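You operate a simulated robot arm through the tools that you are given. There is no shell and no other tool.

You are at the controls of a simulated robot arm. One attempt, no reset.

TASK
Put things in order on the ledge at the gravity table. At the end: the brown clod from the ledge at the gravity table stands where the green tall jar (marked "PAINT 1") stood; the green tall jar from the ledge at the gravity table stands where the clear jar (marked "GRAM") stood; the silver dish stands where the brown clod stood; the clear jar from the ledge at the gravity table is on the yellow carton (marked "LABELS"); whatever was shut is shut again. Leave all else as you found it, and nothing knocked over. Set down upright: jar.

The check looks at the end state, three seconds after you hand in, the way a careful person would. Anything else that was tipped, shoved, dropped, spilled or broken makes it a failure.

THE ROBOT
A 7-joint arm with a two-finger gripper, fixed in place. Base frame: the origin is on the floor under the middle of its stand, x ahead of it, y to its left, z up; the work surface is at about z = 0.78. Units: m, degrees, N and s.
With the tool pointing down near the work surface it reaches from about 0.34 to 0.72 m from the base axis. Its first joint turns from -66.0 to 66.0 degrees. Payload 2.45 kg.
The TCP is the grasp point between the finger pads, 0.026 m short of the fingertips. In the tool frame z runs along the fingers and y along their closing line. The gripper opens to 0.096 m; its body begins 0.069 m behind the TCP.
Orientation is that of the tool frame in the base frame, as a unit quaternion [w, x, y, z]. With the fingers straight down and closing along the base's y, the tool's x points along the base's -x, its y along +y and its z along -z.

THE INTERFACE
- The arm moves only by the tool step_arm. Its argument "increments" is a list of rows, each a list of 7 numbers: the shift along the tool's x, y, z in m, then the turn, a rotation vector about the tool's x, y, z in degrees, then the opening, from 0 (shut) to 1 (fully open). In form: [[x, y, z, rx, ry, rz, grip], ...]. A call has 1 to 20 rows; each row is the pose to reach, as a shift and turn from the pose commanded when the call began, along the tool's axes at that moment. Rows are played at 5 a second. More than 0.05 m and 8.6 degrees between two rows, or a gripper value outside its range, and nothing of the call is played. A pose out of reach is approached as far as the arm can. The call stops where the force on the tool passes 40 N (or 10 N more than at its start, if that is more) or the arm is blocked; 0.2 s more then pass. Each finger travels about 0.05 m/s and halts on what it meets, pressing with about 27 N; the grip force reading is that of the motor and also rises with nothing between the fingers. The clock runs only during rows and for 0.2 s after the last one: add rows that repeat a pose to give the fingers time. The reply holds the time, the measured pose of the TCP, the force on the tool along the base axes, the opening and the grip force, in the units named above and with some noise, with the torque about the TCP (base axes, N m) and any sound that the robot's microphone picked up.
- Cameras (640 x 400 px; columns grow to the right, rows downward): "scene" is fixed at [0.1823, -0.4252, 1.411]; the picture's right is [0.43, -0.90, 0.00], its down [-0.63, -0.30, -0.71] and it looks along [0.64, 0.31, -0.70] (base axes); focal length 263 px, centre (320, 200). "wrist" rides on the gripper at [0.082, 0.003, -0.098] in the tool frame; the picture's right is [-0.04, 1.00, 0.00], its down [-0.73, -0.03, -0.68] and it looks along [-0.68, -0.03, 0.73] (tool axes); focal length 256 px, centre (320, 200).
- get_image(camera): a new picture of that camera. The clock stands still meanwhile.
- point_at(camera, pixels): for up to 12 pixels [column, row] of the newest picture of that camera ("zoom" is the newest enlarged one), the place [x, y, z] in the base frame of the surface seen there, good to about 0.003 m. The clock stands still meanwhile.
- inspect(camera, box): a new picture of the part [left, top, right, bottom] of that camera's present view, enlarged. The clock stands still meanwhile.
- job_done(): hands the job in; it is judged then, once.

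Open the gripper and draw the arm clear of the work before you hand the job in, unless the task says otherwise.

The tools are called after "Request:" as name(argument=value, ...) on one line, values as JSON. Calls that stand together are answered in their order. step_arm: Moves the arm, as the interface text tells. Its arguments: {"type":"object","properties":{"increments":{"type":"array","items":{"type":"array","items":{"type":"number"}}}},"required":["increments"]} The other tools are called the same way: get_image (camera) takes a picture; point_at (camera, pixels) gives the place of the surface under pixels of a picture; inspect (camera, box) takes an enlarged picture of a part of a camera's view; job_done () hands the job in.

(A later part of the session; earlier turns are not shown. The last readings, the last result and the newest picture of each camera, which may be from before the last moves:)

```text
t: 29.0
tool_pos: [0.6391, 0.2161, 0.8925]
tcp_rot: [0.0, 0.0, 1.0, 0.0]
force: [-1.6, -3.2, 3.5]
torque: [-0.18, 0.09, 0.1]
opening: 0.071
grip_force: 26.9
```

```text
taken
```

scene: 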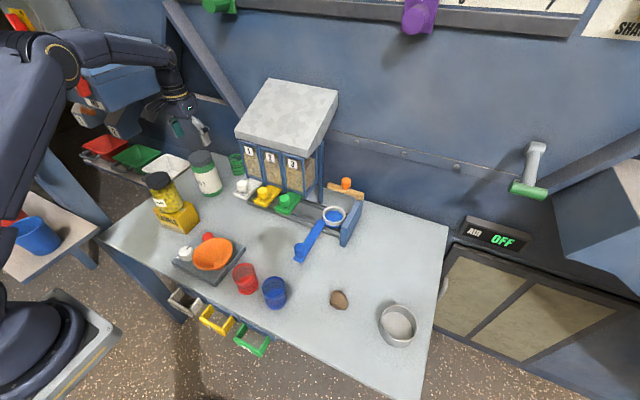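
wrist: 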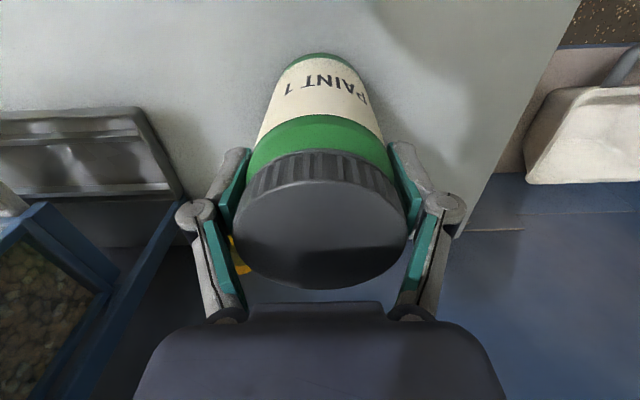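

Gripped at 0.071 m with 27 N, body diameter as expected. I lift a little and check the weight.

Request:
step_arm(increments=[[0, 0, -0.003, 0, 0, 0, 0], [0, 0, -0.008, 0, 0, 0, 0], [0, 0, -0.015, 0, 0, 0, 0], [0, 0, -0.025, 0, 0, 0, 0], [0, 0, -0.025, 0, 0, 0, 0]])

Request:
get_image(camera="wrist")

Request:
inspect(camera="scene", box=[160, 120, 240, 210])

```text
t: 30.2
tool_pos: [0.6388, 0.2175, 0.9185]
tcp_rot: [-0.001, 0.0, 1.0, 0.0]
force: [-0.3, -0.4, -5.7]
torque: [0.02, 0.02, 0.02]
opening: 0.0708
grip_force: 26.7
```

```text
taken
```

wrist: 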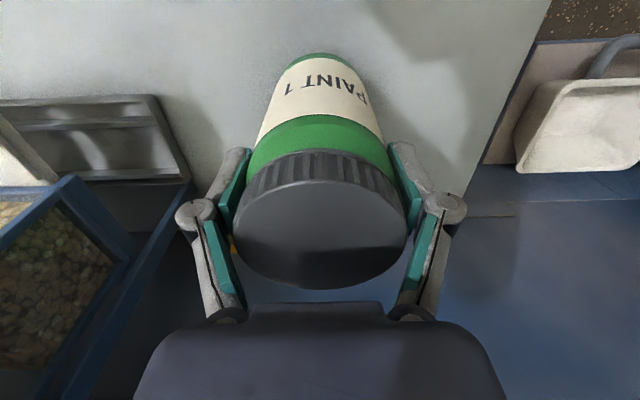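

```text
4.44 times, centred on (200, 165) of scene
```

zoom: 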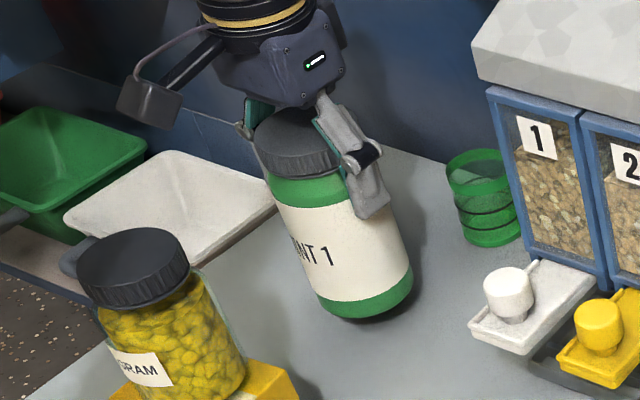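

The jar lifts cleanly (about 6 N). I raise it to z≈1.13 and draw back diagonally away from the hopper and the other jar.

Request:
step_arm(increments=[[0, 0, -0.03, 0, 0, 0, 0], [0, 0, -0.065, 0, 0, 0, 0], [0, 0, -0.1, 0, 0, 0, 0], [0, 0, -0.135, 0, 0, 0, 0], [0, 0, -0.17, 0, 0, 0, 0], [0.005, -0.005, -0.2, 0, 0, 0, 0], [0.025, -0.02, -0.212, 0, 0, 0, 0], [0.05, -0.045, -0.212, 0, 0, 0, 0], [0.075, -0.07, -0.212, 0, 0, 0, 0], [0.1, -0.098, -0.212, 0, 0, 0, 0], [0.125, -0.128, -0.212, 0, 0, 0, 0], [0.14, -0.164, -0.212, 0, 0, 0, 0], [0.15, -0.2, -0.212, 0, 0, 0, 0], [0.158, -0.238, -0.212, 0, 0, 0, 0], [0.158, -0.278, -0.212, 0, 0, 0, 0], [0.158, -0.318, -0.212, 0, 0, 0, 0], [0.158, -0.358, -0.212, 0, 0, 0, 0], [0.158, -0.39, -0.212, 0, 0, 0, 0], [0.158, -0.41, -0.212, 0, 0, 0, 0], [0.158, -0.41, -0.212, 0, 0, 0, 0]])

Request:
get_image(camera="scene")

```text
t: 34.4
tool_pos: [0.4802, -0.1929, 1.1317]
tcp_rot: [0.0, 0.0, 1.0, 0.0]
force: [0.7, 0.1, -5.3]
torque: [0.02, 0.01, -0.02]
opening: 0.0709
grip_force: 27.1
```

```text
taken
```

scene: 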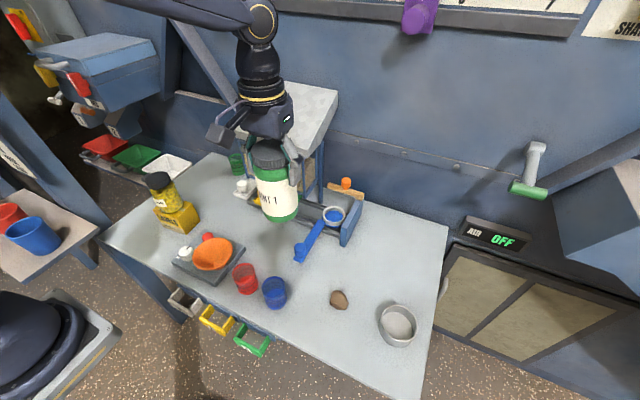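

Carrying well. I move over the old GRAM spot (0.558,-0.405) and lower to about 6 mm above the table.

Request:
step_arm(increments=[[-0.005, -0.03, 0, 0, 0, 0, 0], [-0.015, -0.065, 0, 0, 0, 0, 0], [-0.03, -0.1, 0, 0, 0, 0, 0], [-0.045, -0.135, 0, 0, 0, 0, 0], [-0.06, -0.17, 0.0, 0, 0, 0, 0], [-0.075, -0.2, 0.01, 0, 0, 0, 0], [-0.078, -0.2105, 0.03, 0, 0, 0, 0], [-0.078, -0.2105, 0.06, 0, 0, 0, 0], [-0.078, -0.2105, 0.09, 0, 0, 0, 0], [-0.078, -0.2105, 0.12, 0, 0, 0, 0], [-0.078, -0.2105, 0.15, 0, 0, 0, 0], [-0.078, -0.2105, 0.18, 0, 0, 0, 0], [-0.078, -0.2105, 0.205, 0, 0, 0, 0], [-0.078, -0.2105, 0.22, 0, 0, 0, 0], [-0.078, -0.2105, 0.228, 0, 0, 0, 0], [-0.078, -0.2105, 0.231, 0, 0, 0, 0], [-0.078, -0.2105, 0.231, 0, 0, 0, 0]])

Request:
get_image(camera="wrist")

Request:
inspect(camera="scene", box=[310, 200, 450, 350])

```text
t: 38.0
tool_pos: [0.5704, -0.4159, 0.8983]
tcp_rot: [-0.001, 0.0, 1.0, 0.001]
force: [-0.8, 0.6, -6.7]
torque: [-0.01, 0.03, -0.01]
opening: 0.071
grip_force: 26.9
out of reach, approached as far as the arm can: row 6, 7, 9, 10, 11, 12, 13, 14, 15, 16, 17
```

```text
taken
```

wrist: 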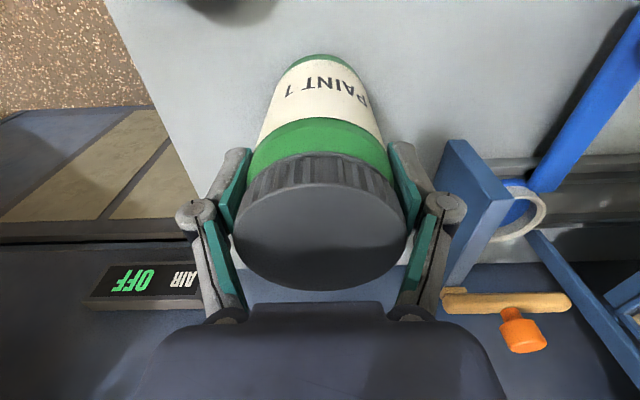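

```text
2.67 times, centred on (380, 275) of scene
```

zoom: 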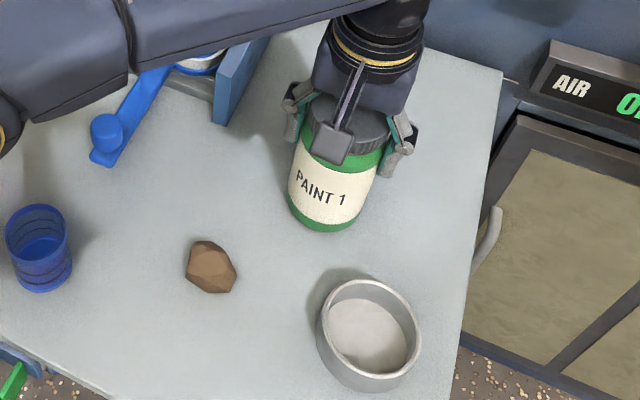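

The reply says out of reach, and the TCP is at (0.570,-0.416), off target by about 16 mm; the jar is still ~5 mm above the table. I look at the whole arm configuration.

Request:
get_image(camera="scene")

```text
taken
```

scene: 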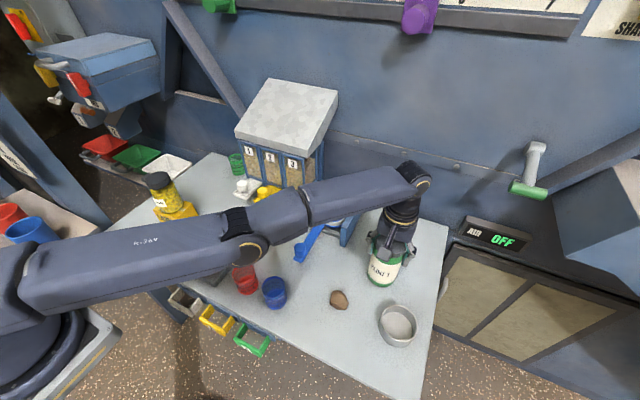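

The elbow has swung lower than on my first visit, so a joint is probably at its limit. I raise the jar straight up and see whether the arm recovers its commanded pose.

Request:
step_arm(increments=[[0, 0, -0.02, 0, 0, 0, 0], [0, 0, -0.05, 0, 0, 0, 0], [0, 0, -0.08, 0, 0, 0, 0], [0, 0, -0.11, 0, 0, 0, 0], [0, 0, -0.14, 0, 0, 0, 0], [0, 0, -0.17, 0, 0, 0, 0], [0, 0, -0.17, 0, 0, 0, 0]])

Request:
get_image(camera="scene")

```text
t: 39.6
tool_pos: [0.5609, -0.3996, 1.0678]
tcp_rot: [0.0, 0.0, 1.0, 0.0]
force: [0.5, -0.7, -5.8]
torque: [0.0, 0.01, -0.03]
opening: 0.0707
grip_force: 27.1
out of reach, approached as far as the arm can: row 4, 5, 6, 7
```

```text
taken
```

scene: 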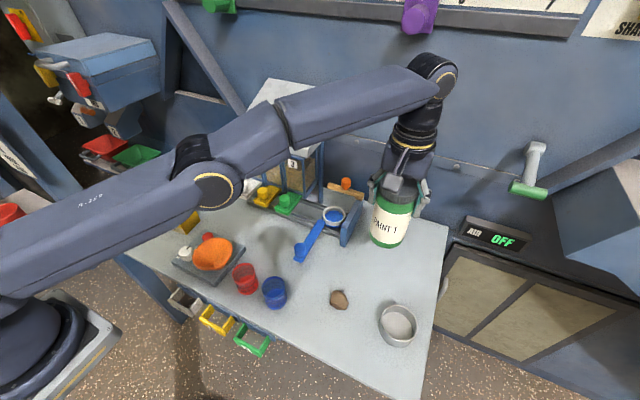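

The pose is nearly recovered but still flagged out of reach; turning the tool to align with the arm's azimuth (about 32° clockwise) should relieve the wrist joint. I do this at height with the jar held.

Request:
step_arm(increments=[[0, 0, 0, 0, 0, 8, 0], [0, 0, 0, 0, 0, 16, 0], [0, 0, 0, 0, 0, 24, 0], [0, 0, 0, 0, 0, 32, 0], [0, 0, 0, 0, 0, 32, 0]])

Request:
get_image(camera="scene")

```text
t: 40.8
tool_pos: [0.5594, -0.4015, 1.0693]
tcp_rot: [0.0, 0.277, 0.961, 0.0]
force: [0.8, 0.2, -6.2]
torque: [0.03, 0.03, -0.01]
opening: 0.0711
grip_force: 26.7
```

```text
taken
```

scene: 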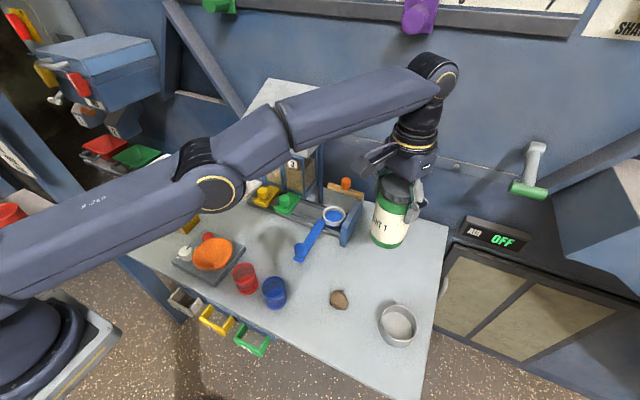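

With the tool turned (quaternion [0,0.277,0.961,0]) no reach warning appears and TCP is (0.559,-0.4015,1.069). I correct by ~4 mm toward (0.558,-0.405) and descend part way to check tracking.

Request:
step_arm(increments=[[-0.0007, -0.0037, 0.02, 0, 0, 0, 0], [-0.0007, -0.0037, 0.05, 0, 0, 0, 0], [-0.0007, -0.0037, 0.08, 0, 0, 0, 0], [-0.0007, -0.0037, 0.1, 0, 0, 0, 0], [-0.0007, -0.0037, 0.12, 0, 0, 0, 0], [-0.0007, -0.0037, 0.12, 0, 0, 0, 0]])

Request:
get_image(camera="scene")

Request:
get_image(camera="wrist")

```text
t: 42.2
tool_pos: [0.5595, -0.4043, 0.9466]
tcp_rot: [0.0, 0.275, 0.961, 0.0]
force: [-0.1, 0.5, -5.2]
torque: [0.02, 0.02, 0.02]
opening: 0.0707
grip_force: 27.5
```

```text
taken
```

scene: 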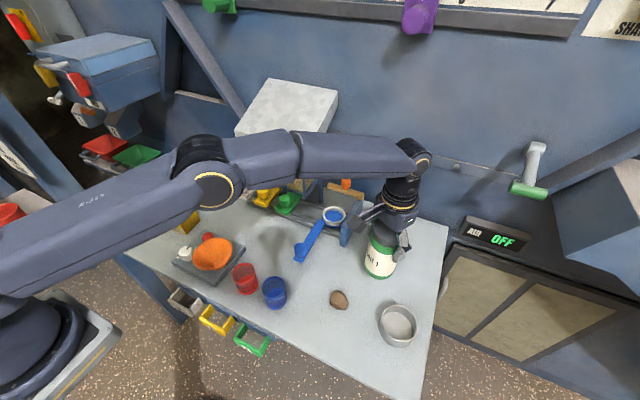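

```text
taken
```

wrist: 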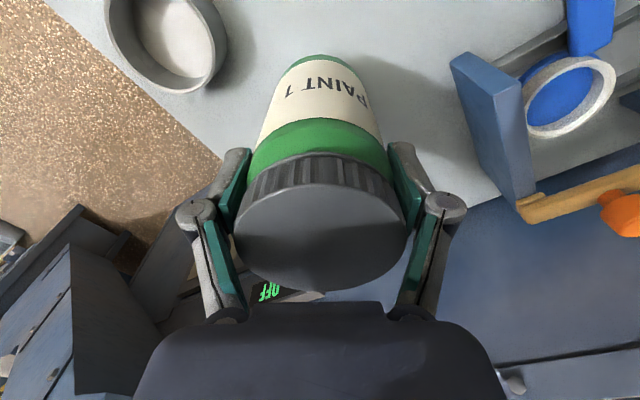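

Tracking is exact now at (0.5595,-0.404,0.947). I descend to about 5 mm above the table.

Request:
step_arm(increments=[[0.0006, -0.001, 0.015, 0, 0, 0, 0], [0.0006, -0.001, 0.03, 0, 0, 0, 0], [0.0006, -0.001, 0.04, 0, 0, 0, 0], [0.0006, -0.001, 0.047, 0, 0, 0, 0], [0.0006, -0.001, 0.05, 0, 0, 0, 0], [0.0006, -0.001, 0.05, 0, 0, 0, 0]])

```text
t: 43.6
tool_pos: [0.5582, -0.4048, 0.8979]
tcp_rot: [0.0, 0.275, 0.961, 0.0]
force: [-0.4, 0.1, -6.0]
torque: [0.0, 0.04, -0.01]
opening: 0.0709
grip_force: 27.4
```

At (0.558,-0.405,0.898) with no contact. I lower in 1 mm steps until the force changes.

Request:
step_arm(increments=[[0, 0, 0.001, 0, 0, 0, 0], [0, 0, 0.002, 0, 0, 0, 0], [0, 0, 0.003, 0, 0, 0, 0], [0, 0, 0.0035, 0, 0, 0, 0]])

```text
t: 44.6
tool_pos: [0.5585, -0.4049, 0.8944]
tcp_rot: [0.0, 0.275, 0.961, -0.001]
force: [0.8, 0.0, -6.1]
torque: [0.01, 0.02, 0.02]
opening: 0.0709
grip_force: 26.6
```

Still hanging free at 0.8944. I continue down 2 mm in half-millimetre steps.

Request:
step_arm(increments=[[0, 0, 0.0007, 0, 0, 0, 0], [0, 0, 0.0014, 0, 0, 0, 0], [0, 0, 0.0014, 0, 0, 0, 0]])

```text
t: 45.4
tool_pos: [0.5564, -0.4048, 0.8942]
tcp_rot: [-0.001, 0.276, 0.961, 0.0]
force: [0.0, 0.3, -6.0]
torque: [0.01, 0.03, -0.01]
opening: 0.0711
grip_force: 27.6
```

Still -6 N (no contact). I lower another 1.5 mm.

Request:
step_arm(increments=[[0, 0, 0.0007, 0, 0, 0, 0], [0, 0, 0.0014, 0, 0, 0, 0], [0, 0, 0.0014, 0, 0, 0, 0]])

Request:
inspect(camera="scene", box=[340, 220, 430, 320])

```text
t: 46.2
tool_pos: [0.5578, -0.4045, 0.8928]
tcp_rot: [0.001, 0.276, 0.961, -0.001]
force: [0.2, 0.5, -3.9]
torque: [-0.06, 0.0, -0.04]
opening: 0.0711
grip_force: 27.2
```

```text
4.00 times, centred on (385, 270) of scene
```

zoom: 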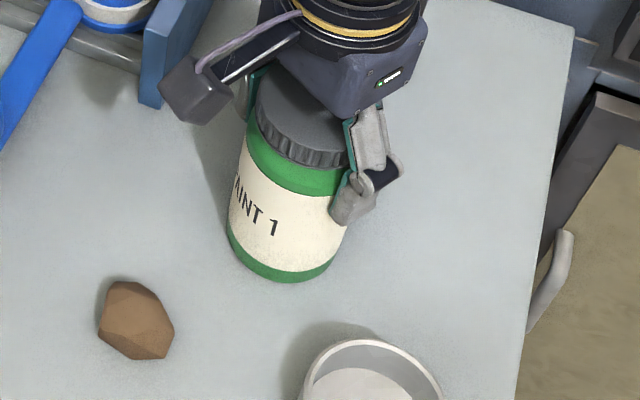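

Contact is just beginning (-3.9 N). I lower 0.4 mm more and then open gradually.

Request:
step_arm(increments=[[0, 0, 0.0004, 0, 0, 0, 0], [0, 0, 0.0004, 0, 0, 0, 0]])

```text
t: 46.8
tool_pos: [0.5576, -0.4045, 0.8927]
tcp_rot: [0.0, 0.276, 0.961, 0.0]
force: [-2.4, 1.6, 0.8]
torque: [-0.02, 0.13, 0.0]
opening: 0.071
grip_force: 26.8
```

The jar now rests on the table (force about +1 N). I open the fingers gradually.

Request:
step_arm(increments=[[0, 0, 0, 0, 0, 0, 0.72], [0, 0, 0, 0, 0, 0, 0.75], [0, 0, 0, 0, 0, 0, 0.78], [0, 0, 0, 0, 0, 0, 0.83], [0, 0, 0, 0, 0, 0, 0.9], [0, 0, 0, 0, 0, 0, 1], [0, 0, 0, 0, 0, 0, 1], [0, 0, 0, 0, 0, 0, 1]])

Request:
get_image(camera="wrist")

Request:
inspect(camera="scene", box=[340, 220, 430, 320])

```text
t: 48.6
tool_pos: [0.5575, -0.4037, 0.8923]
tcp_rot: [0.001, 0.276, 0.961, 0.0]
force: [1.1, 0.2, -0.1]
torque: [0.0, -0.02, 0.01]
opening: 0.0959
grip_force: 0.0
```

```text
taken
```

wrist: 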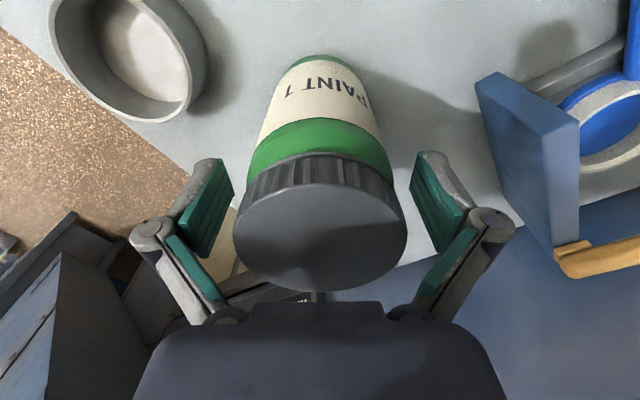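

```text
4.00 times, centred on (385, 270) of scene
```

zoom: 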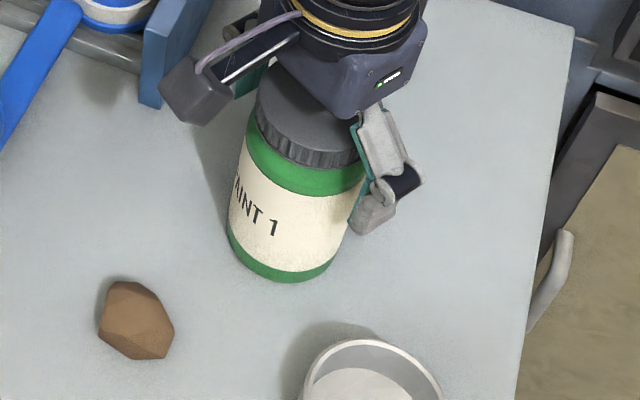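

The green jar stands free and upright. I rise straight up to z≈1.05 and look again.

Request:
step_arm(increments=[[0, 0, -0.01, 0, 0, 0, 1], [0, 0, -0.03, 0, 0, 0, 1], [0, 0, -0.06, 0, 0, 0, 1], [0, 0, -0.1, 0, 0, 0, 1], [0, 0, -0.13, 0, 0, 0, 1], [0, 0, -0.16, 0, 0, 0, 1], [0, 0, -0.16, 0, 0, 0, 1]])

Request:
get_image(camera="wrist")

Request:
get_image(camera="scene")

```text
t: 50.2
tool_pos: [0.5567, -0.4027, 1.054]
tcp_rot: [-0.001, 0.275, 0.961, 0.0]
force: [0.0, -0.2, -0.6]
torque: [0.0, 0.02, 0.0]
opening: 0.096
grip_force: 0.0
```

```text
taken
```

wrist: 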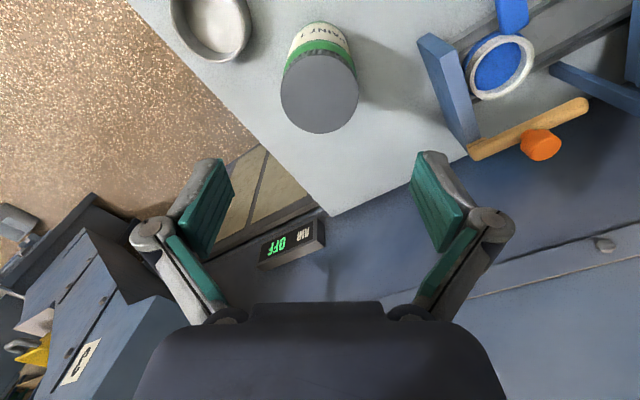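

```text
taken
```

scene: 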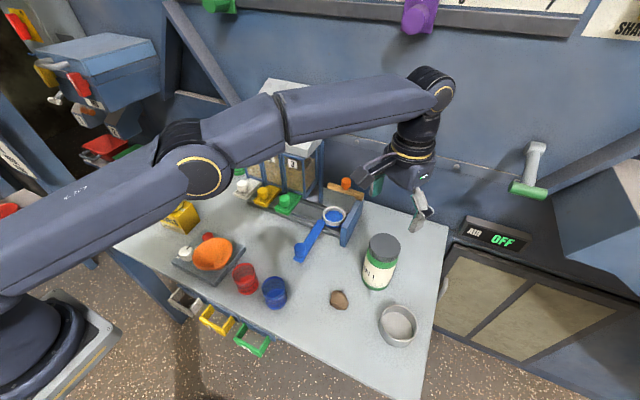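

The green jar stands alone at the GRAM spot. I check its centre and then move back to look at the clod from the wrist camera.

Request:
point_at(camera="wrist", pixels=[[284, 92], [356, 92], [320, 54], [318, 130], [320, 92]])

Request:
step_arm(increments=[[0.03, 0, 0, 0, 0, 0, 1], [0.06, 0.001, 0.01, 0, 0, 0, 1], [0.09, 0.002, 0.02, 0, 0, 0, 1], [0.12, 0.003, 0.03, 0, 0, 0, 1], [0.15, 0.004, 0.04, 0, 0, 0, 1], [0.175, 0.004, 0.05, 0, 0, 0, 1], [0.189, 0.004, 0.054, 0, 0, 0, 1], [0.189, 0.004, 0.054, 0, 0, 0, 1]])

Request:
get_image(camera="wrist")

Request:
get_image(camera="scene")

```text
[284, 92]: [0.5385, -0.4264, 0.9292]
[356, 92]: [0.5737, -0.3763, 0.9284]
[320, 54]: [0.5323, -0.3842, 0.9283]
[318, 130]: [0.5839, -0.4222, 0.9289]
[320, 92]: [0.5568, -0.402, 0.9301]
```

```text
t: 52.0
tool_pos: [0.3996, -0.2986, 0.9979]
tcp_rot: [0.0, 0.275, 0.961, 0.0]
force: [0.4, -0.2, -0.4]
torque: [0.0, -0.01, -0.03]
opening: 0.0959
grip_force: 0.1
```

```text
taken
```

wrist: 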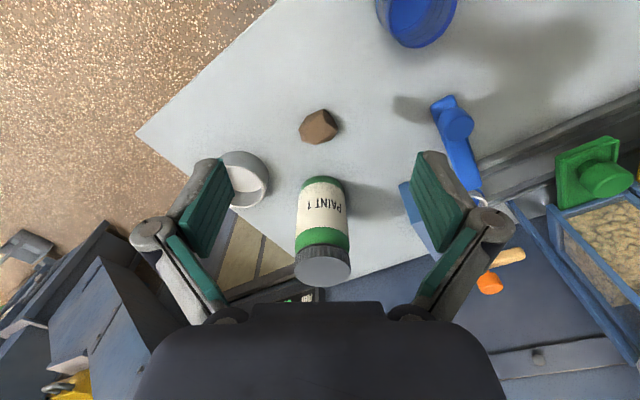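

```text
taken
```

scene: 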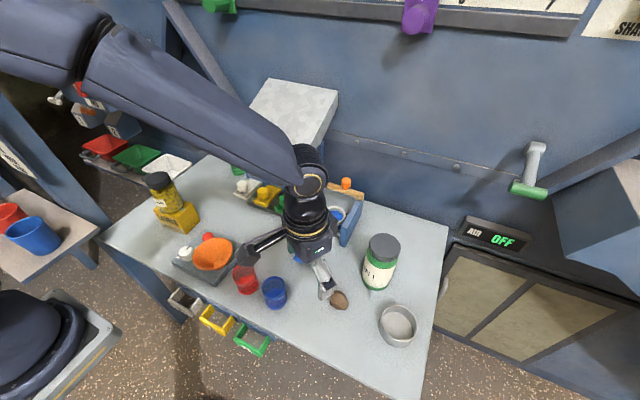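

The green jar's lid centre reads (0.557,-0.402), matching the old spot. I enlarge the clod at (319,126) in the wrist view to choose a grip direction.

Request:
inspect(camera="wrist", box=[280, 90, 360, 160])

```text
5.71 times, centred on (320, 125) of wrist
```

zoom: 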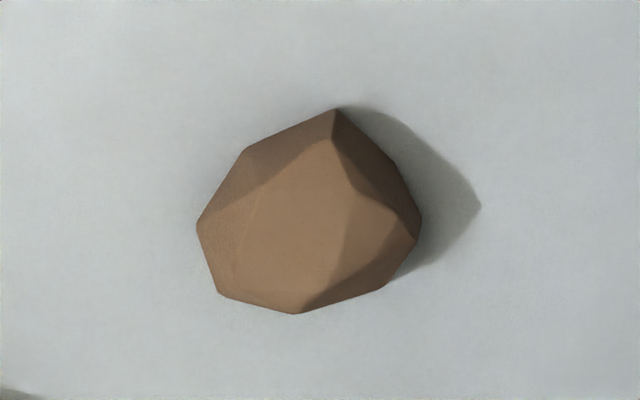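

I measure the clod's outline and top points in this zoom.

Request:
point_at(camera="zoom", pixels=[[200, 228], [222, 290], [298, 310], [380, 285], [415, 225], [390, 165], [335, 113], [248, 152], [300, 200], [350, 240], [260, 250], [210, 260]])

```text
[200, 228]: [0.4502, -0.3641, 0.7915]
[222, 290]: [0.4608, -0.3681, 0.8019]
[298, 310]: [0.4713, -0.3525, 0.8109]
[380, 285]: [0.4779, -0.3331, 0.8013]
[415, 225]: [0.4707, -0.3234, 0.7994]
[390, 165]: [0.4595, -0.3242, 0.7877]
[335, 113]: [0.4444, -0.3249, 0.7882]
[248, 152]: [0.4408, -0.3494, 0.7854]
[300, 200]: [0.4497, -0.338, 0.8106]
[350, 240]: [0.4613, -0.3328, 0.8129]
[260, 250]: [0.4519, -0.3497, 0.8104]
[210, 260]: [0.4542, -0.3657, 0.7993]
```

The clod has two nearly flat parallel sides at y≈-0.324 and y≈-0.368, so closing along base y is best, at centre (0.4565,-0.346). I turn the tool back by 32° here and check reach.

Request:
step_arm(increments=[[0, 0, 0, 0, 0, -8, 1], [0, 0, 0, 0, 0, -16, 1], [0, 0, 0, 0, 0, -24, 1], [0, 0, 0, 0, 0, -32, 1], [0, 0, 0, 0, 0, -32, 1]])

```text
t: 53.2
tool_pos: [0.4013, -0.3003, 0.9987]
tcp_rot: [0.0, -0.001, 1.0, 0.0]
force: [0.7, -0.3, -0.6]
torque: [0.0, 0.02, 0.0]
opening: 0.096
grip_force: 0.1
```

Yaw is back to zero with good tracking at (0.4005,-0.2995,0.998). I move over the clod and descend to z≈0.88, then check.

Request:
step_arm(increments=[[-0.02, -0.015, 0.0, 0, 0, 0, 1], [-0.04, -0.03, 0.01, 0, 0, 0, 1], [-0.056, -0.0465, 0.03, 0, 0, 0, 1], [-0.056, -0.0465, 0.06, 0, 0, 0, 1], [-0.056, -0.0465, 0.09, 0, 0, 0, 1], [-0.056, -0.0465, 0.12, 0, 0, 0, 1], [-0.056, -0.0465, 0.12, 0, 0, 0, 1]])

Request:
get_image(camera="wrist")

Request:
get_image(camera="scene")

```text
t: 54.8
tool_pos: [0.4543, -0.3472, 0.8793]
tcp_rot: [0.0, 0.0, 1.0, 0.0]
force: [0.1, -0.7, -0.6]
torque: [-0.01, -0.02, 0.01]
opening: 0.0959
grip_force: 0.0
```

```text
taken
```

wrist: 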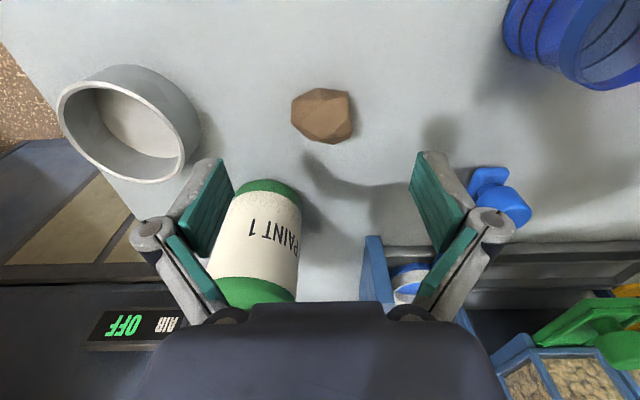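

```text
taken
```

scene: 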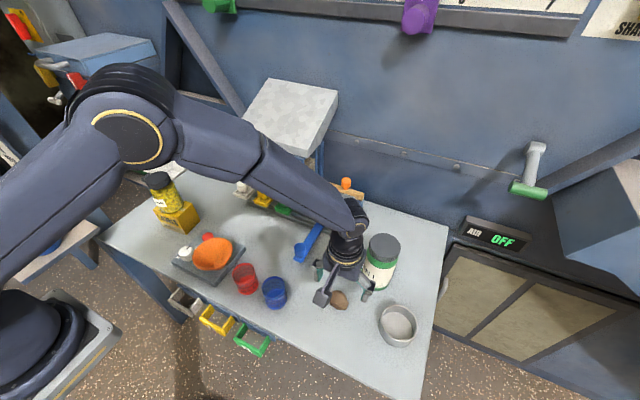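

The green jar is now close beside the gripper. Before descending I enlarge the scene around the gripper and measure the gripper body's extent toward the jar.

Request:
inspect(camera="scene", box=[300, 190, 420, 320])

```text
3.08 times, centred on (360, 255) of scene
```

zoom: 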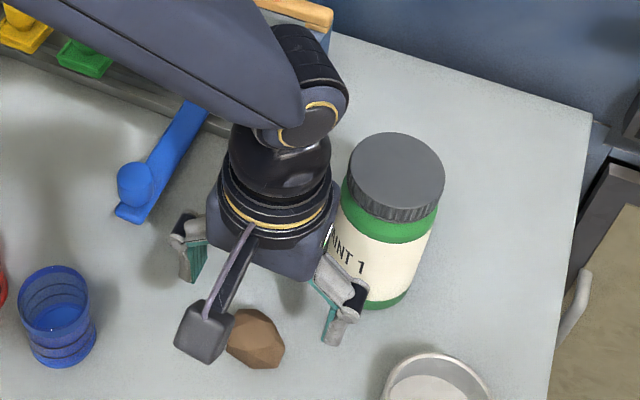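

I point at the gripper body corners ((308,278), (335,235), (212,240)), flange edges and the near finger.

Request:
point_at(camera="zoom", pixels=[[308, 277], [333, 225], [212, 238], [325, 255], [328, 195], [222, 190], [336, 205], [355, 300], [185, 235], [320, 170], [345, 100], [250, 250]])

```text
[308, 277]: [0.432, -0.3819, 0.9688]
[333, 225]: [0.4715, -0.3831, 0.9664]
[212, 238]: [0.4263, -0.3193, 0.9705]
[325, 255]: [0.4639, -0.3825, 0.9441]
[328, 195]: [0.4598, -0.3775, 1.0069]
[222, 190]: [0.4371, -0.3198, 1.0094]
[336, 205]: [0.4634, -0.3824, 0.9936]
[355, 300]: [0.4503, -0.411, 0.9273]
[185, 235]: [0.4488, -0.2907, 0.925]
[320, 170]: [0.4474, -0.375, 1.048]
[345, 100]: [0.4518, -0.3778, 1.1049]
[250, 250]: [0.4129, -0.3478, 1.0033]
```

The gripper body is only about ±0.036 m, leaving over 3 cm to the jar, so descending here is safe. I re-measure the clod's sides in the current wrist view at (291–353, 88–143).

Request:
inspect(camera="wrist", box=[280, 75, 370, 155])

```text
5.00 times, centred on (325, 115) of wrist
```

zoom: 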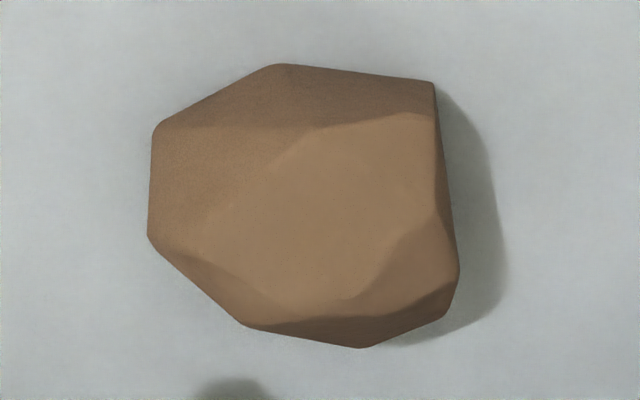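

Left side (150,130–235) and right side (435–458, 85–270) are nearly parallel. I measure them.

Request:
point_at(camera="zoom", pixels=[[154, 132], [151, 185], [151, 233], [432, 90], [440, 150], [450, 210], [456, 268], [300, 200], [360, 342], [280, 68], [300, 280], [250, 325]])

```text
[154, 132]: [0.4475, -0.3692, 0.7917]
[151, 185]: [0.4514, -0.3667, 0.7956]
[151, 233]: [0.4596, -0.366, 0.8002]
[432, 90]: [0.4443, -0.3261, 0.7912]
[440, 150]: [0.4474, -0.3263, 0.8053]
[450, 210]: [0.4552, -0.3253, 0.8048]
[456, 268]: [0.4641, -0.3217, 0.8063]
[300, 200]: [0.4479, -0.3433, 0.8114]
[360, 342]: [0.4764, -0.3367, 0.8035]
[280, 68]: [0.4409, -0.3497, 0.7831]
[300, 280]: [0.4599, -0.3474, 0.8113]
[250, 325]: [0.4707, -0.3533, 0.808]
```

The two sides centre at (0.4545,-0.3465). I descend to z≈0.811 (fingertips ~5 mm above the table).

Request:
step_arm(increments=[[0.001, 0, 0.02, 0, 0, 0, 1], [0.001, 0, 0.04, 0, 0, 0, 1], [0.001, 0, 0.055, 0, 0, 0, 1], [0.001, 0, 0.064, 0, 0, 0, 1], [0.001, 0, 0.068, 0, 0, 0, 1], [0.001, 0, 0.068, 0, 0, 0, 1]])

Request:
get_image(camera="wrist")

Request:
inspect(camera="scene", box=[300, 200, 420, 330])

```text
t: 56.2
tool_pos: [0.455, -0.348, 0.8096]
tcp_rot: [0.0, 0.0, 1.0, -0.001]
force: [0.0, 0.4, -0.1]
torque: [0.02, 0.02, 0.04]
opening: 0.0963
grip_force: 0.0
```

```text
taken
```

wrist: 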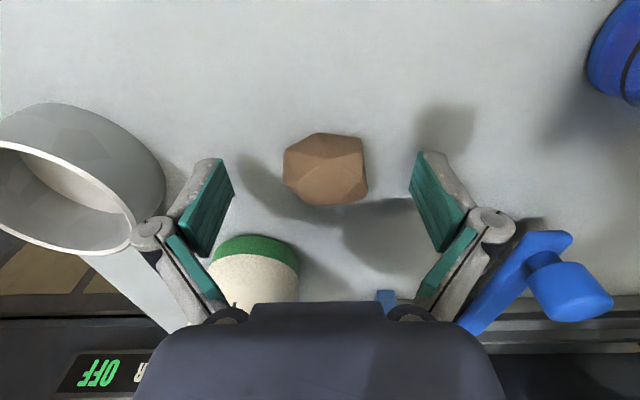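

```text
3.08 times, centred on (360, 265) of scene
```

zoom: 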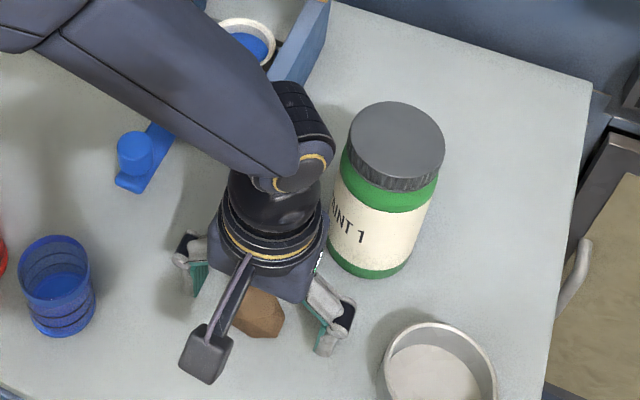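

Clod sits centred between the pads at (325,168). I close the gripper.

Request:
step_arm(increments=[[0, 0, 0, 0, 0, 0, 0.85], [0, 0, 0, 0, 0, 0, 0.7], [0, 0, 0, 0, 0, 0, 0.6], [0, 0, 0, 0, 0, 0, 0.5], [0, 0, 0, 0, 0, 0, 0.4], [0, 0, 0, 0, 0, 0, 0.3], [0, 0, 0, 0, 0, 0, 0.2], [0, 0, 0, 0, 0, 0, 0.2], [0, 0, 0, 0, 0, 0, 0.2]])

Request:
get_image(camera="wrist")

```text
t: 58.2
tool_pos: [0.4549, -0.3468, 0.8101]
tcp_rot: [0.0, 0.0, 1.0, 0.0]
force: [-0.6, 1.4, 3.5]
torque: [0.12, 0.04, -0.01]
opening: 0.0443
grip_force: 27.6
```

```text
taken
```

wrist: 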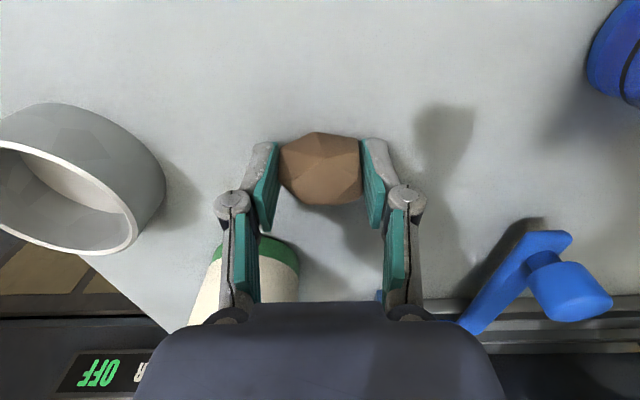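

Gripped at 0.0443 m, 27.6 N. I lift slowly, straight up, keeping the grip command.

Request:
step_arm(increments=[[0, 0, -0.003, 0, 0, 0, 0.1], [0, 0, -0.01, 0, 0, 0, 0], [0, 0, -0.02, 0, 0, 0, 0], [0, 0, -0.035, 0, 0, 0, 0], [0, 0, -0.05, 0, 0, 0, 0], [0, 0, -0.05, 0, 0, 0, 0]])

Request:
get_image(camera="wrist")

```text
t: 59.6
tool_pos: [0.4542, -0.3482, 0.8621]
tcp_rot: [0.001, 0.0, 1.0, 0.0]
force: [-0.3, 0.0, -0.3]
torque: [-0.01, 0.01, 0.0]
opening: 0.0445
grip_force: 27.6
```

```text
taken
```

wrist: 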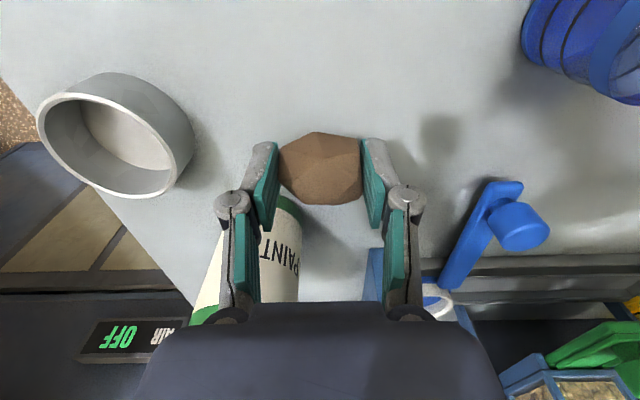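

The clod is held securely. I rise to z≈1.1 and traverse to the left side along x≈0.455.

Request:
step_arm(increments=[[0, 0, -0.035, 0, 0, 0, 0], [0, 0, -0.075, 0, 0, 0, 0], [0, 0, -0.115, 0, 0, 0, 0], [0, 0, -0.155, 0, 0, 0, 0], [0, 0, -0.195, 0, 0, 0, 0], [0, 0.01, -0.225, 0, 0, 0, 0], [0, 0.04, -0.238, 0, 0, 0, 0], [0, 0.08, -0.238, 0, 0, 0, 0], [0, 0.12, -0.238, 0, 0, 0, 0], [0, 0.16, -0.238, 0, 0, 0, 0], [0, 0.2, -0.238, 0, 0, 0, 0], [0, 0.24, -0.238, 0, 0, 0, 0], [0, 0.28, -0.238, 0, 0, 0, 0], [0, 0.32, -0.238, 0, 0, 0, 0], [0, 0.36, -0.238, 0, 0, 0, 0], [0, 0.395, -0.238, 0, 0, 0, 0], [-0.02, 0.42, -0.238, 0, 0, 0, 0], [-0.05, 0.445, -0.238, 0, 0, 0, 0], [-0.07, 0.46, -0.238, 0, 0, 0, 0], [-0.07, 0.46, -0.238, 0, 0, 0, 0]])

Request:
get_image(camera="wrist")

Request:
get_image(camera="scene")

```text
t: 63.8
tool_pos: [0.5243, 0.1136, 1.0958]
tcp_rot: [0.001, 0.0, 1.0, 0.0]
force: [0.1, 1.0, -0.4]
torque: [-0.01, 0.01, 0.01]
opening: 0.0441
grip_force: 26.9
```

```text
taken
```

wrist: 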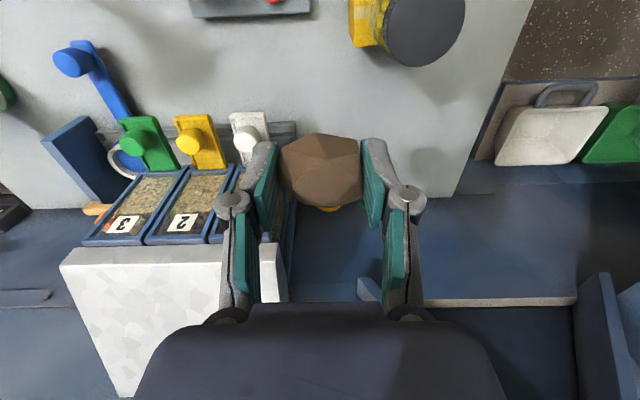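

```text
taken
```

scene: 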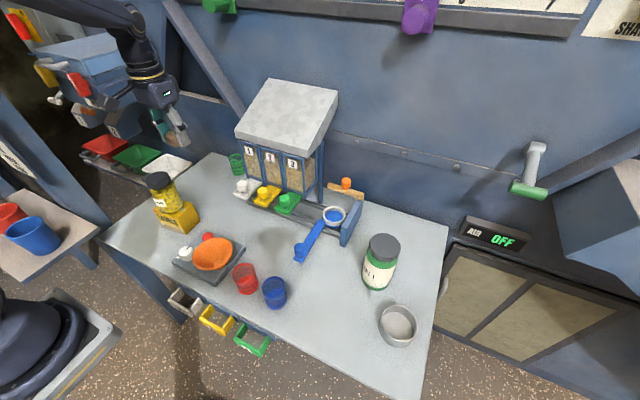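

Arm at (0.5245,0.1135,1.096) with the clod firmly held. I move over the old PAINT 1 spot, TCP target (0.635,0.2145), and go down partway, checking tracking.

Request:
step_arm(increments=[[-0.03, 0.027, 0, 0, 0, 0, 0], [-0.06, 0.055, 0, 0, 0, 0, 0], [-0.09, 0.08, 0, 0, 0, 0, 0], [-0.1105, 0.101, 0, 0, 0, 0, 0], [-0.1105, 0.101, 0.03, 0, 0, 0, 0], [-0.1105, 0.101, 0.06, 0, 0, 0, 0], [-0.1105, 0.101, 0.09, 0, 0, 0, 0], [-0.1105, 0.101, 0.12, 0, 0, 0, 0], [-0.1105, 0.101, 0.15, 0, 0, 0, 0], [-0.1105, 0.101, 0.15, 0, 0, 0, 0]])

Request:
get_image(camera="scene")

Request:
inspect(camera="scene", box=[130, 90, 260, 230])

```text
t: 66.0
tool_pos: [0.6337, 0.2143, 0.9456]
tcp_rot: [0.0, -0.001, 1.0, 0.0]
force: [-0.1, -0.4, -1.0]
torque: [0.01, 0.0, -0.03]
opening: 0.0439
grip_force: 26.3
```

```text
taken
```

scene: 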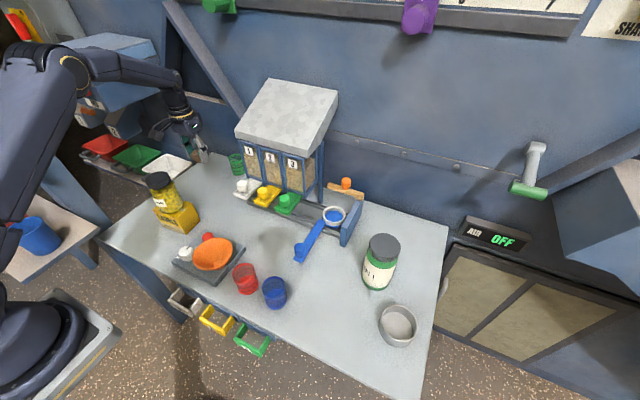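

```text
2.86 times, centred on (195, 160) of scene
```

zoom: 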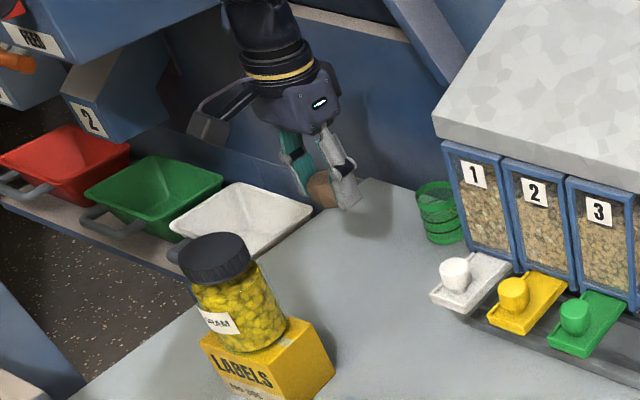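

Tracking is fine at (0.634,0.214,0.946). I check the wrist camera housing at (205,130) against the clear jar before lowering on.

Request:
point_at(camera="zoom", pixels=[[195, 125], [212, 140], [205, 118], [222, 128], [240, 90], [300, 180], [318, 190], [345, 190], [330, 200], [213, 255]])

```text
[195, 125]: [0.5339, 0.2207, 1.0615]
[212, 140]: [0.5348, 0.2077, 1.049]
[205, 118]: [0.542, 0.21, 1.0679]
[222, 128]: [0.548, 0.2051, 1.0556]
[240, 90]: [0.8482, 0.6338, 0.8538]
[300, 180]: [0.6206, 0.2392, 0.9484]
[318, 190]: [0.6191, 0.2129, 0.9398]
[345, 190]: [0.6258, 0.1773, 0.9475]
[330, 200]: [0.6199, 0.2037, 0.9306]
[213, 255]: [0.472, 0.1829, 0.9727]
```

Housing rear is at x≈0.533 while the jar reaches only x≈0.51, a safe gap. I continue down to z≈0.817.

Request:
step_arm(increments=[[0, 0, 0.025, 0, 0, 0, 0], [0, 0, 0.05, 0, 0, 0, 0], [0, 0, 0.075, 0, 0, 0, 0], [0, 0, 0.1, 0, 0, 0, 0], [0, 0, 0.117, 0, 0, 0, 0], [0, 0, 0.126, 0, 0, 0, 0], [0, 0, 0.13, 0, 0, 0, 0], [0, 0, 0.13, 0, 0, 0, 0]])

Request:
get_image(camera="wrist")

Request:
inspect(camera="scene", box=[130, 110, 260, 230])

```text
t: 67.8
tool_pos: [0.6358, 0.2116, 0.8189]
tcp_rot: [-0.001, -0.001, 1.0, 0.0]
force: [0.8, 0.4, -1.2]
torque: [0.04, 0.0, -0.03]
opening: 0.0439
grip_force: 26.9
```

```text
taken
```

wrist: 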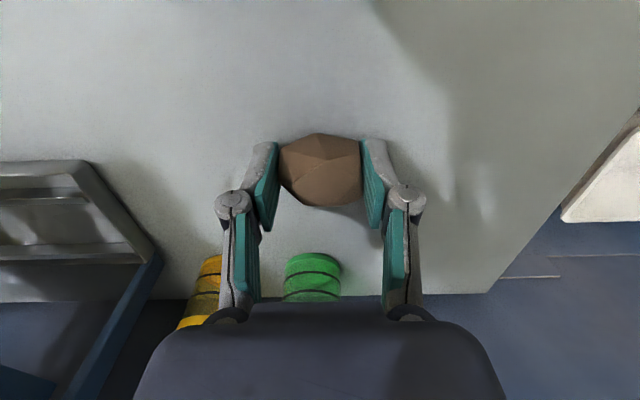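

```text
3.33 times, centred on (195, 170) of scene
```

zoom: 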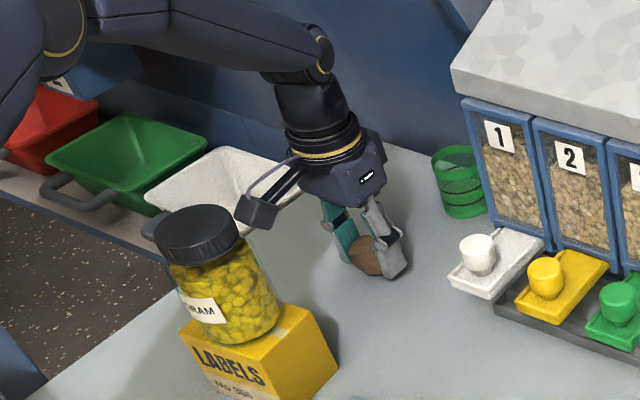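

The clod hangs just above the table at the spot. I lower in small steps to z≈0.811.

Request:
step_arm(increments=[[0, 0, 0.002, 0, 0, 0, 0], [0, 0, 0.004, 0, 0, 0, 0], [0, 0, 0.006, 0, 0, 0, 0], [0, 0, 0.006, 0, 0, 0, 0]])

```text
t: 68.8
tool_pos: [0.6349, 0.2136, 0.8128]
tcp_rot: [0.0, 0.0, 1.0, 0.0]
force: [0.2, 0.3, -1.3]
torque: [0.02, 0.0, -0.01]
opening: 0.0443
grip_force: 27.6
```

No contact yet at 0.8128; I lower another 2 mm in half steps.

Request:
step_arm(increments=[[0, 0, 0.0007, 0, 0, 0, 0], [0, 0, 0.0014, 0, 0, 0, 0], [0, 0, 0.002, 0, 0, 0, 0], [0, 0, 0.002, 0, 0, 0, 0]])

```text
t: 69.8
tool_pos: [0.6363, 0.213, 0.8097]
tcp_rot: [0.0, 0.0, 1.0, 0.0]
force: [0.3, -0.3, 2.2]
torque: [0.07, 0.0, 0.03]
opening: 0.0436
grip_force: 26.8
```

Light contact (+2 N). I open the fingers gradually to release the clod.

Request:
step_arm(increments=[[0, 0, 0, 0, 0, 0, 0.46], [0, 0, 0, 0, 0, 0, 0.49], [0, 0, 0, 0, 0, 0, 0.53], [0, 0, 0, 0, 0, 0, 0.6], [0, 0, 0, 0, 0, 0, 0.7], [0, 0, 0, 0, 0, 0, 0.8], [0, 0, 0, 0, 0, 0, 0.9], [0, 0, 0, 0, 0, 0, 1], [0, 0, 0, 0, 0, 0, 1], [0, 0, 0, 0, 0, 0, 1]])

Request:
get_image(camera="wrist")

```text
t: 72.0
tool_pos: [0.6349, 0.2126, 0.8098]
tcp_rot: [0.0, 0.0, 1.0, 0.0]
force: [0.1, -1.0, 0.2]
torque: [-0.06, -0.02, 0.0]
opening: 0.096
grip_force: 0.1
```

```text
taken
```

wrist: 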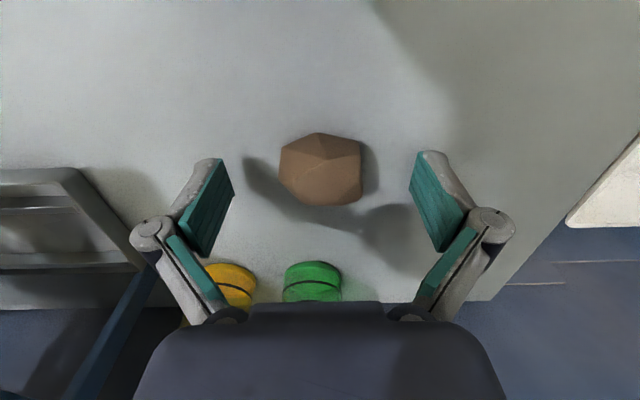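

The clod rests free on the table. I rise straight up to z≈1.09 and check its position.

Request:
step_arm(increments=[[0, 0, -0.015, 0, 0, 0, 1], [0, 0, -0.05, 0, 0, 0, 1], [0, 0, -0.09, 0, 0, 0, 1], [0, 0, -0.13, 0, 0, 0, 1], [0, 0, -0.17, 0, 0, 0, 1], [0, 0, -0.21, 0, 0, 0, 1], [0, 0, -0.25, 0, 0, 0, 1], [0, 0, -0.285, 0, 0, 0, 1], [0, 0, -0.285, 0, 0, 0, 1]])

Request:
get_image(camera="wrist")

Request:
get_image(camera="scene")

```text
t: 74.0
tool_pos: [0.6377, 0.2073, 1.0974]
tcp_rot: [-0.001, 0.0, 1.0, -0.001]
force: [0.7, -0.6, 0.4]
torque: [0.01, -0.03, 0.0]
opening: 0.0962
grip_force: 0.1
```

```text
taken
```

wrist: 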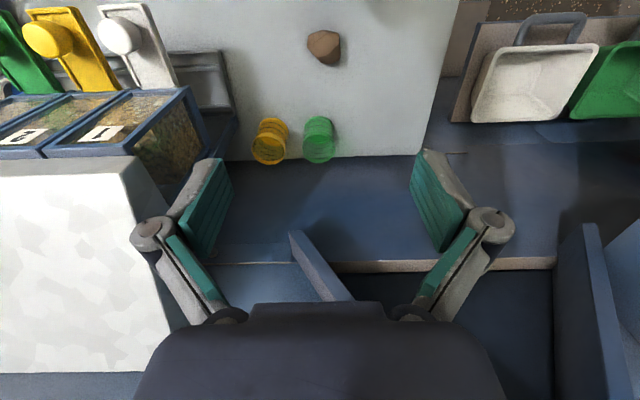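

```text
taken
```

scene: 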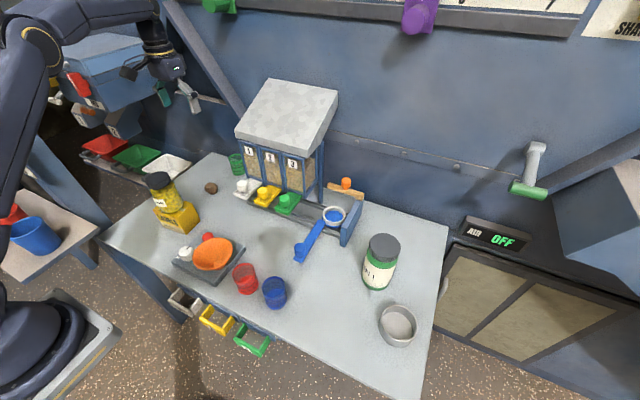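

The clod is at (323,47) in the wrist view. I measure its outline to verify the place.

Request:
inspect(camera="wrist", box=[295, 20, 355, 75])

Request:
point_at(camera="wrist", pixels=[[323, 47], [309, 45], [339, 45], [323, 33], [328, 63], [320, 122], [270, 125]])

Request:
step_arm(increments=[[0, 0, 0, 0, 0, 0, 1], [0, 0, 0, 0, 0, 0, 1]])

```text
7.27 times, centred on (325, 48) of wrist
```

zoom: 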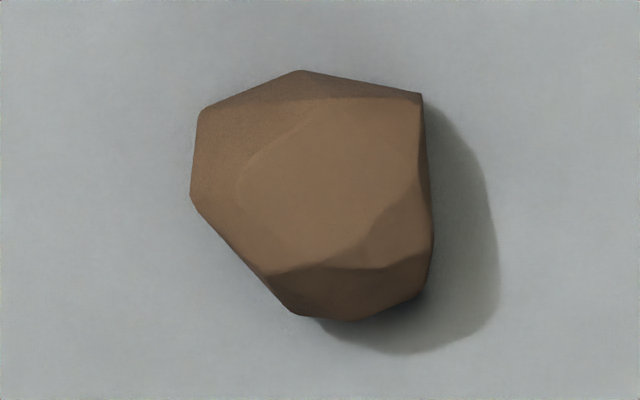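

```text
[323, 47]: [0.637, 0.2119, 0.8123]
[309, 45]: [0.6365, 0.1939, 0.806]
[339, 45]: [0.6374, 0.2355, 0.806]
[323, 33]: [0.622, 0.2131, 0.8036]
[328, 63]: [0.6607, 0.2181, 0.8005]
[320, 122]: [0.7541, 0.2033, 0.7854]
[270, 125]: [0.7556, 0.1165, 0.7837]
```

```text
t: 74.6
tool_pos: [0.6365, 0.207, 1.097]
tcp_rot: [0.001, 0.0, 1.0, 0.0]
force: [0.9, 0.0, -0.8]
torque: [0.03, 0.02, 0.0]
opening: 0.0957
grip_force: 0.0
```

The clod's centre is about (0.638,0.2145), right where the green jar stood. I now travel back at height toward the dish on the right side.

Request:
step_arm(increments=[[0.03, -0.01, 0, 0, 0, 0, 1], [0.06, -0.03, 0, 0, 0, 0, 1], [0.09, -0.055, 0, 0, 0, 0, 1], [0.12, -0.085, 0, 0, 0, 0, 1], [0.15, -0.115, 0, 0, 0, 0, 1], [0.175, -0.15, 0, 0, 0, 0, 1], [0.195, -0.185, 0, 0, 0, 0, 1], [0.2, -0.225, 0, 0, 0, 0, 1], [0.2, -0.265, 0, 0, 0, 0, 1], [0.2, -0.305, 0, 0, 0, 0, 1], [0.2, -0.345, 0, 0, 0, 0, 1], [0.2, -0.385, 0, 0, 0, 0, 1], [0.2, -0.425, 0, 0, 0, 0, 1], [0.2, -0.465, 0, 0, 0, 0, 1], [0.2, -0.505, 0, 0, 0, 0, 1], [0.21, -0.545, 0.01, 0, 0, 0, 1], [0.22, -0.58, 0.03, 0, 0, 0, 1], [0.23, -0.6, 0.05, 0, 0, 0, 1], [0.235, -0.61, 0.06, 0, 0, 0, 1], [0.235, -0.61, 0.06, 0, 0, 0, 1]])

Request:
get_image(camera="wrist")

Request:
get_image(camera="scene")

```text
t: 78.8
tool_pos: [0.4024, -0.3989, 1.035]
tcp_rot: [0.0, 0.001, 1.0, 0.0]
force: [0.3, 0.0, -0.4]
torque: [-0.02, 0.05, -0.02]
opening: 0.096
grip_force: 0.1
```

```text
taken
```

wrist: 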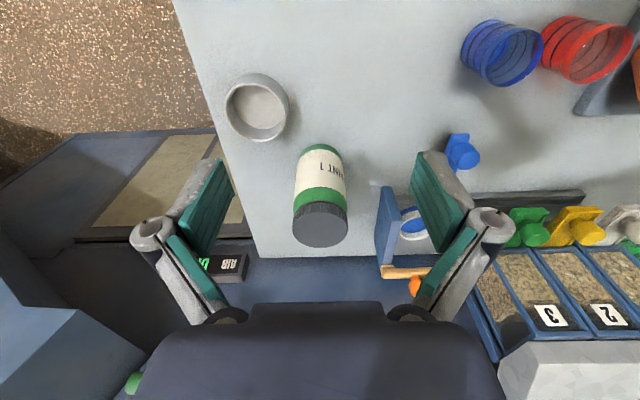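

```text
taken
```

scene: 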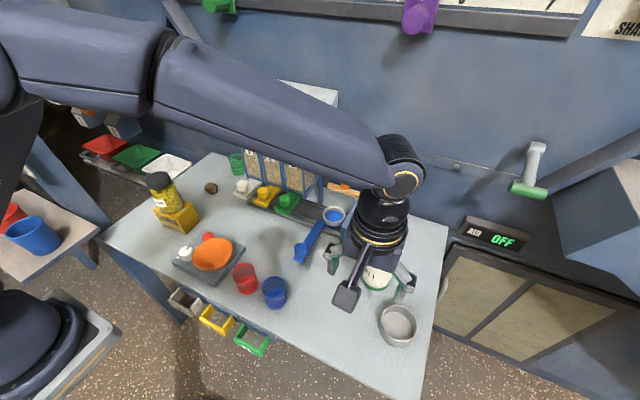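

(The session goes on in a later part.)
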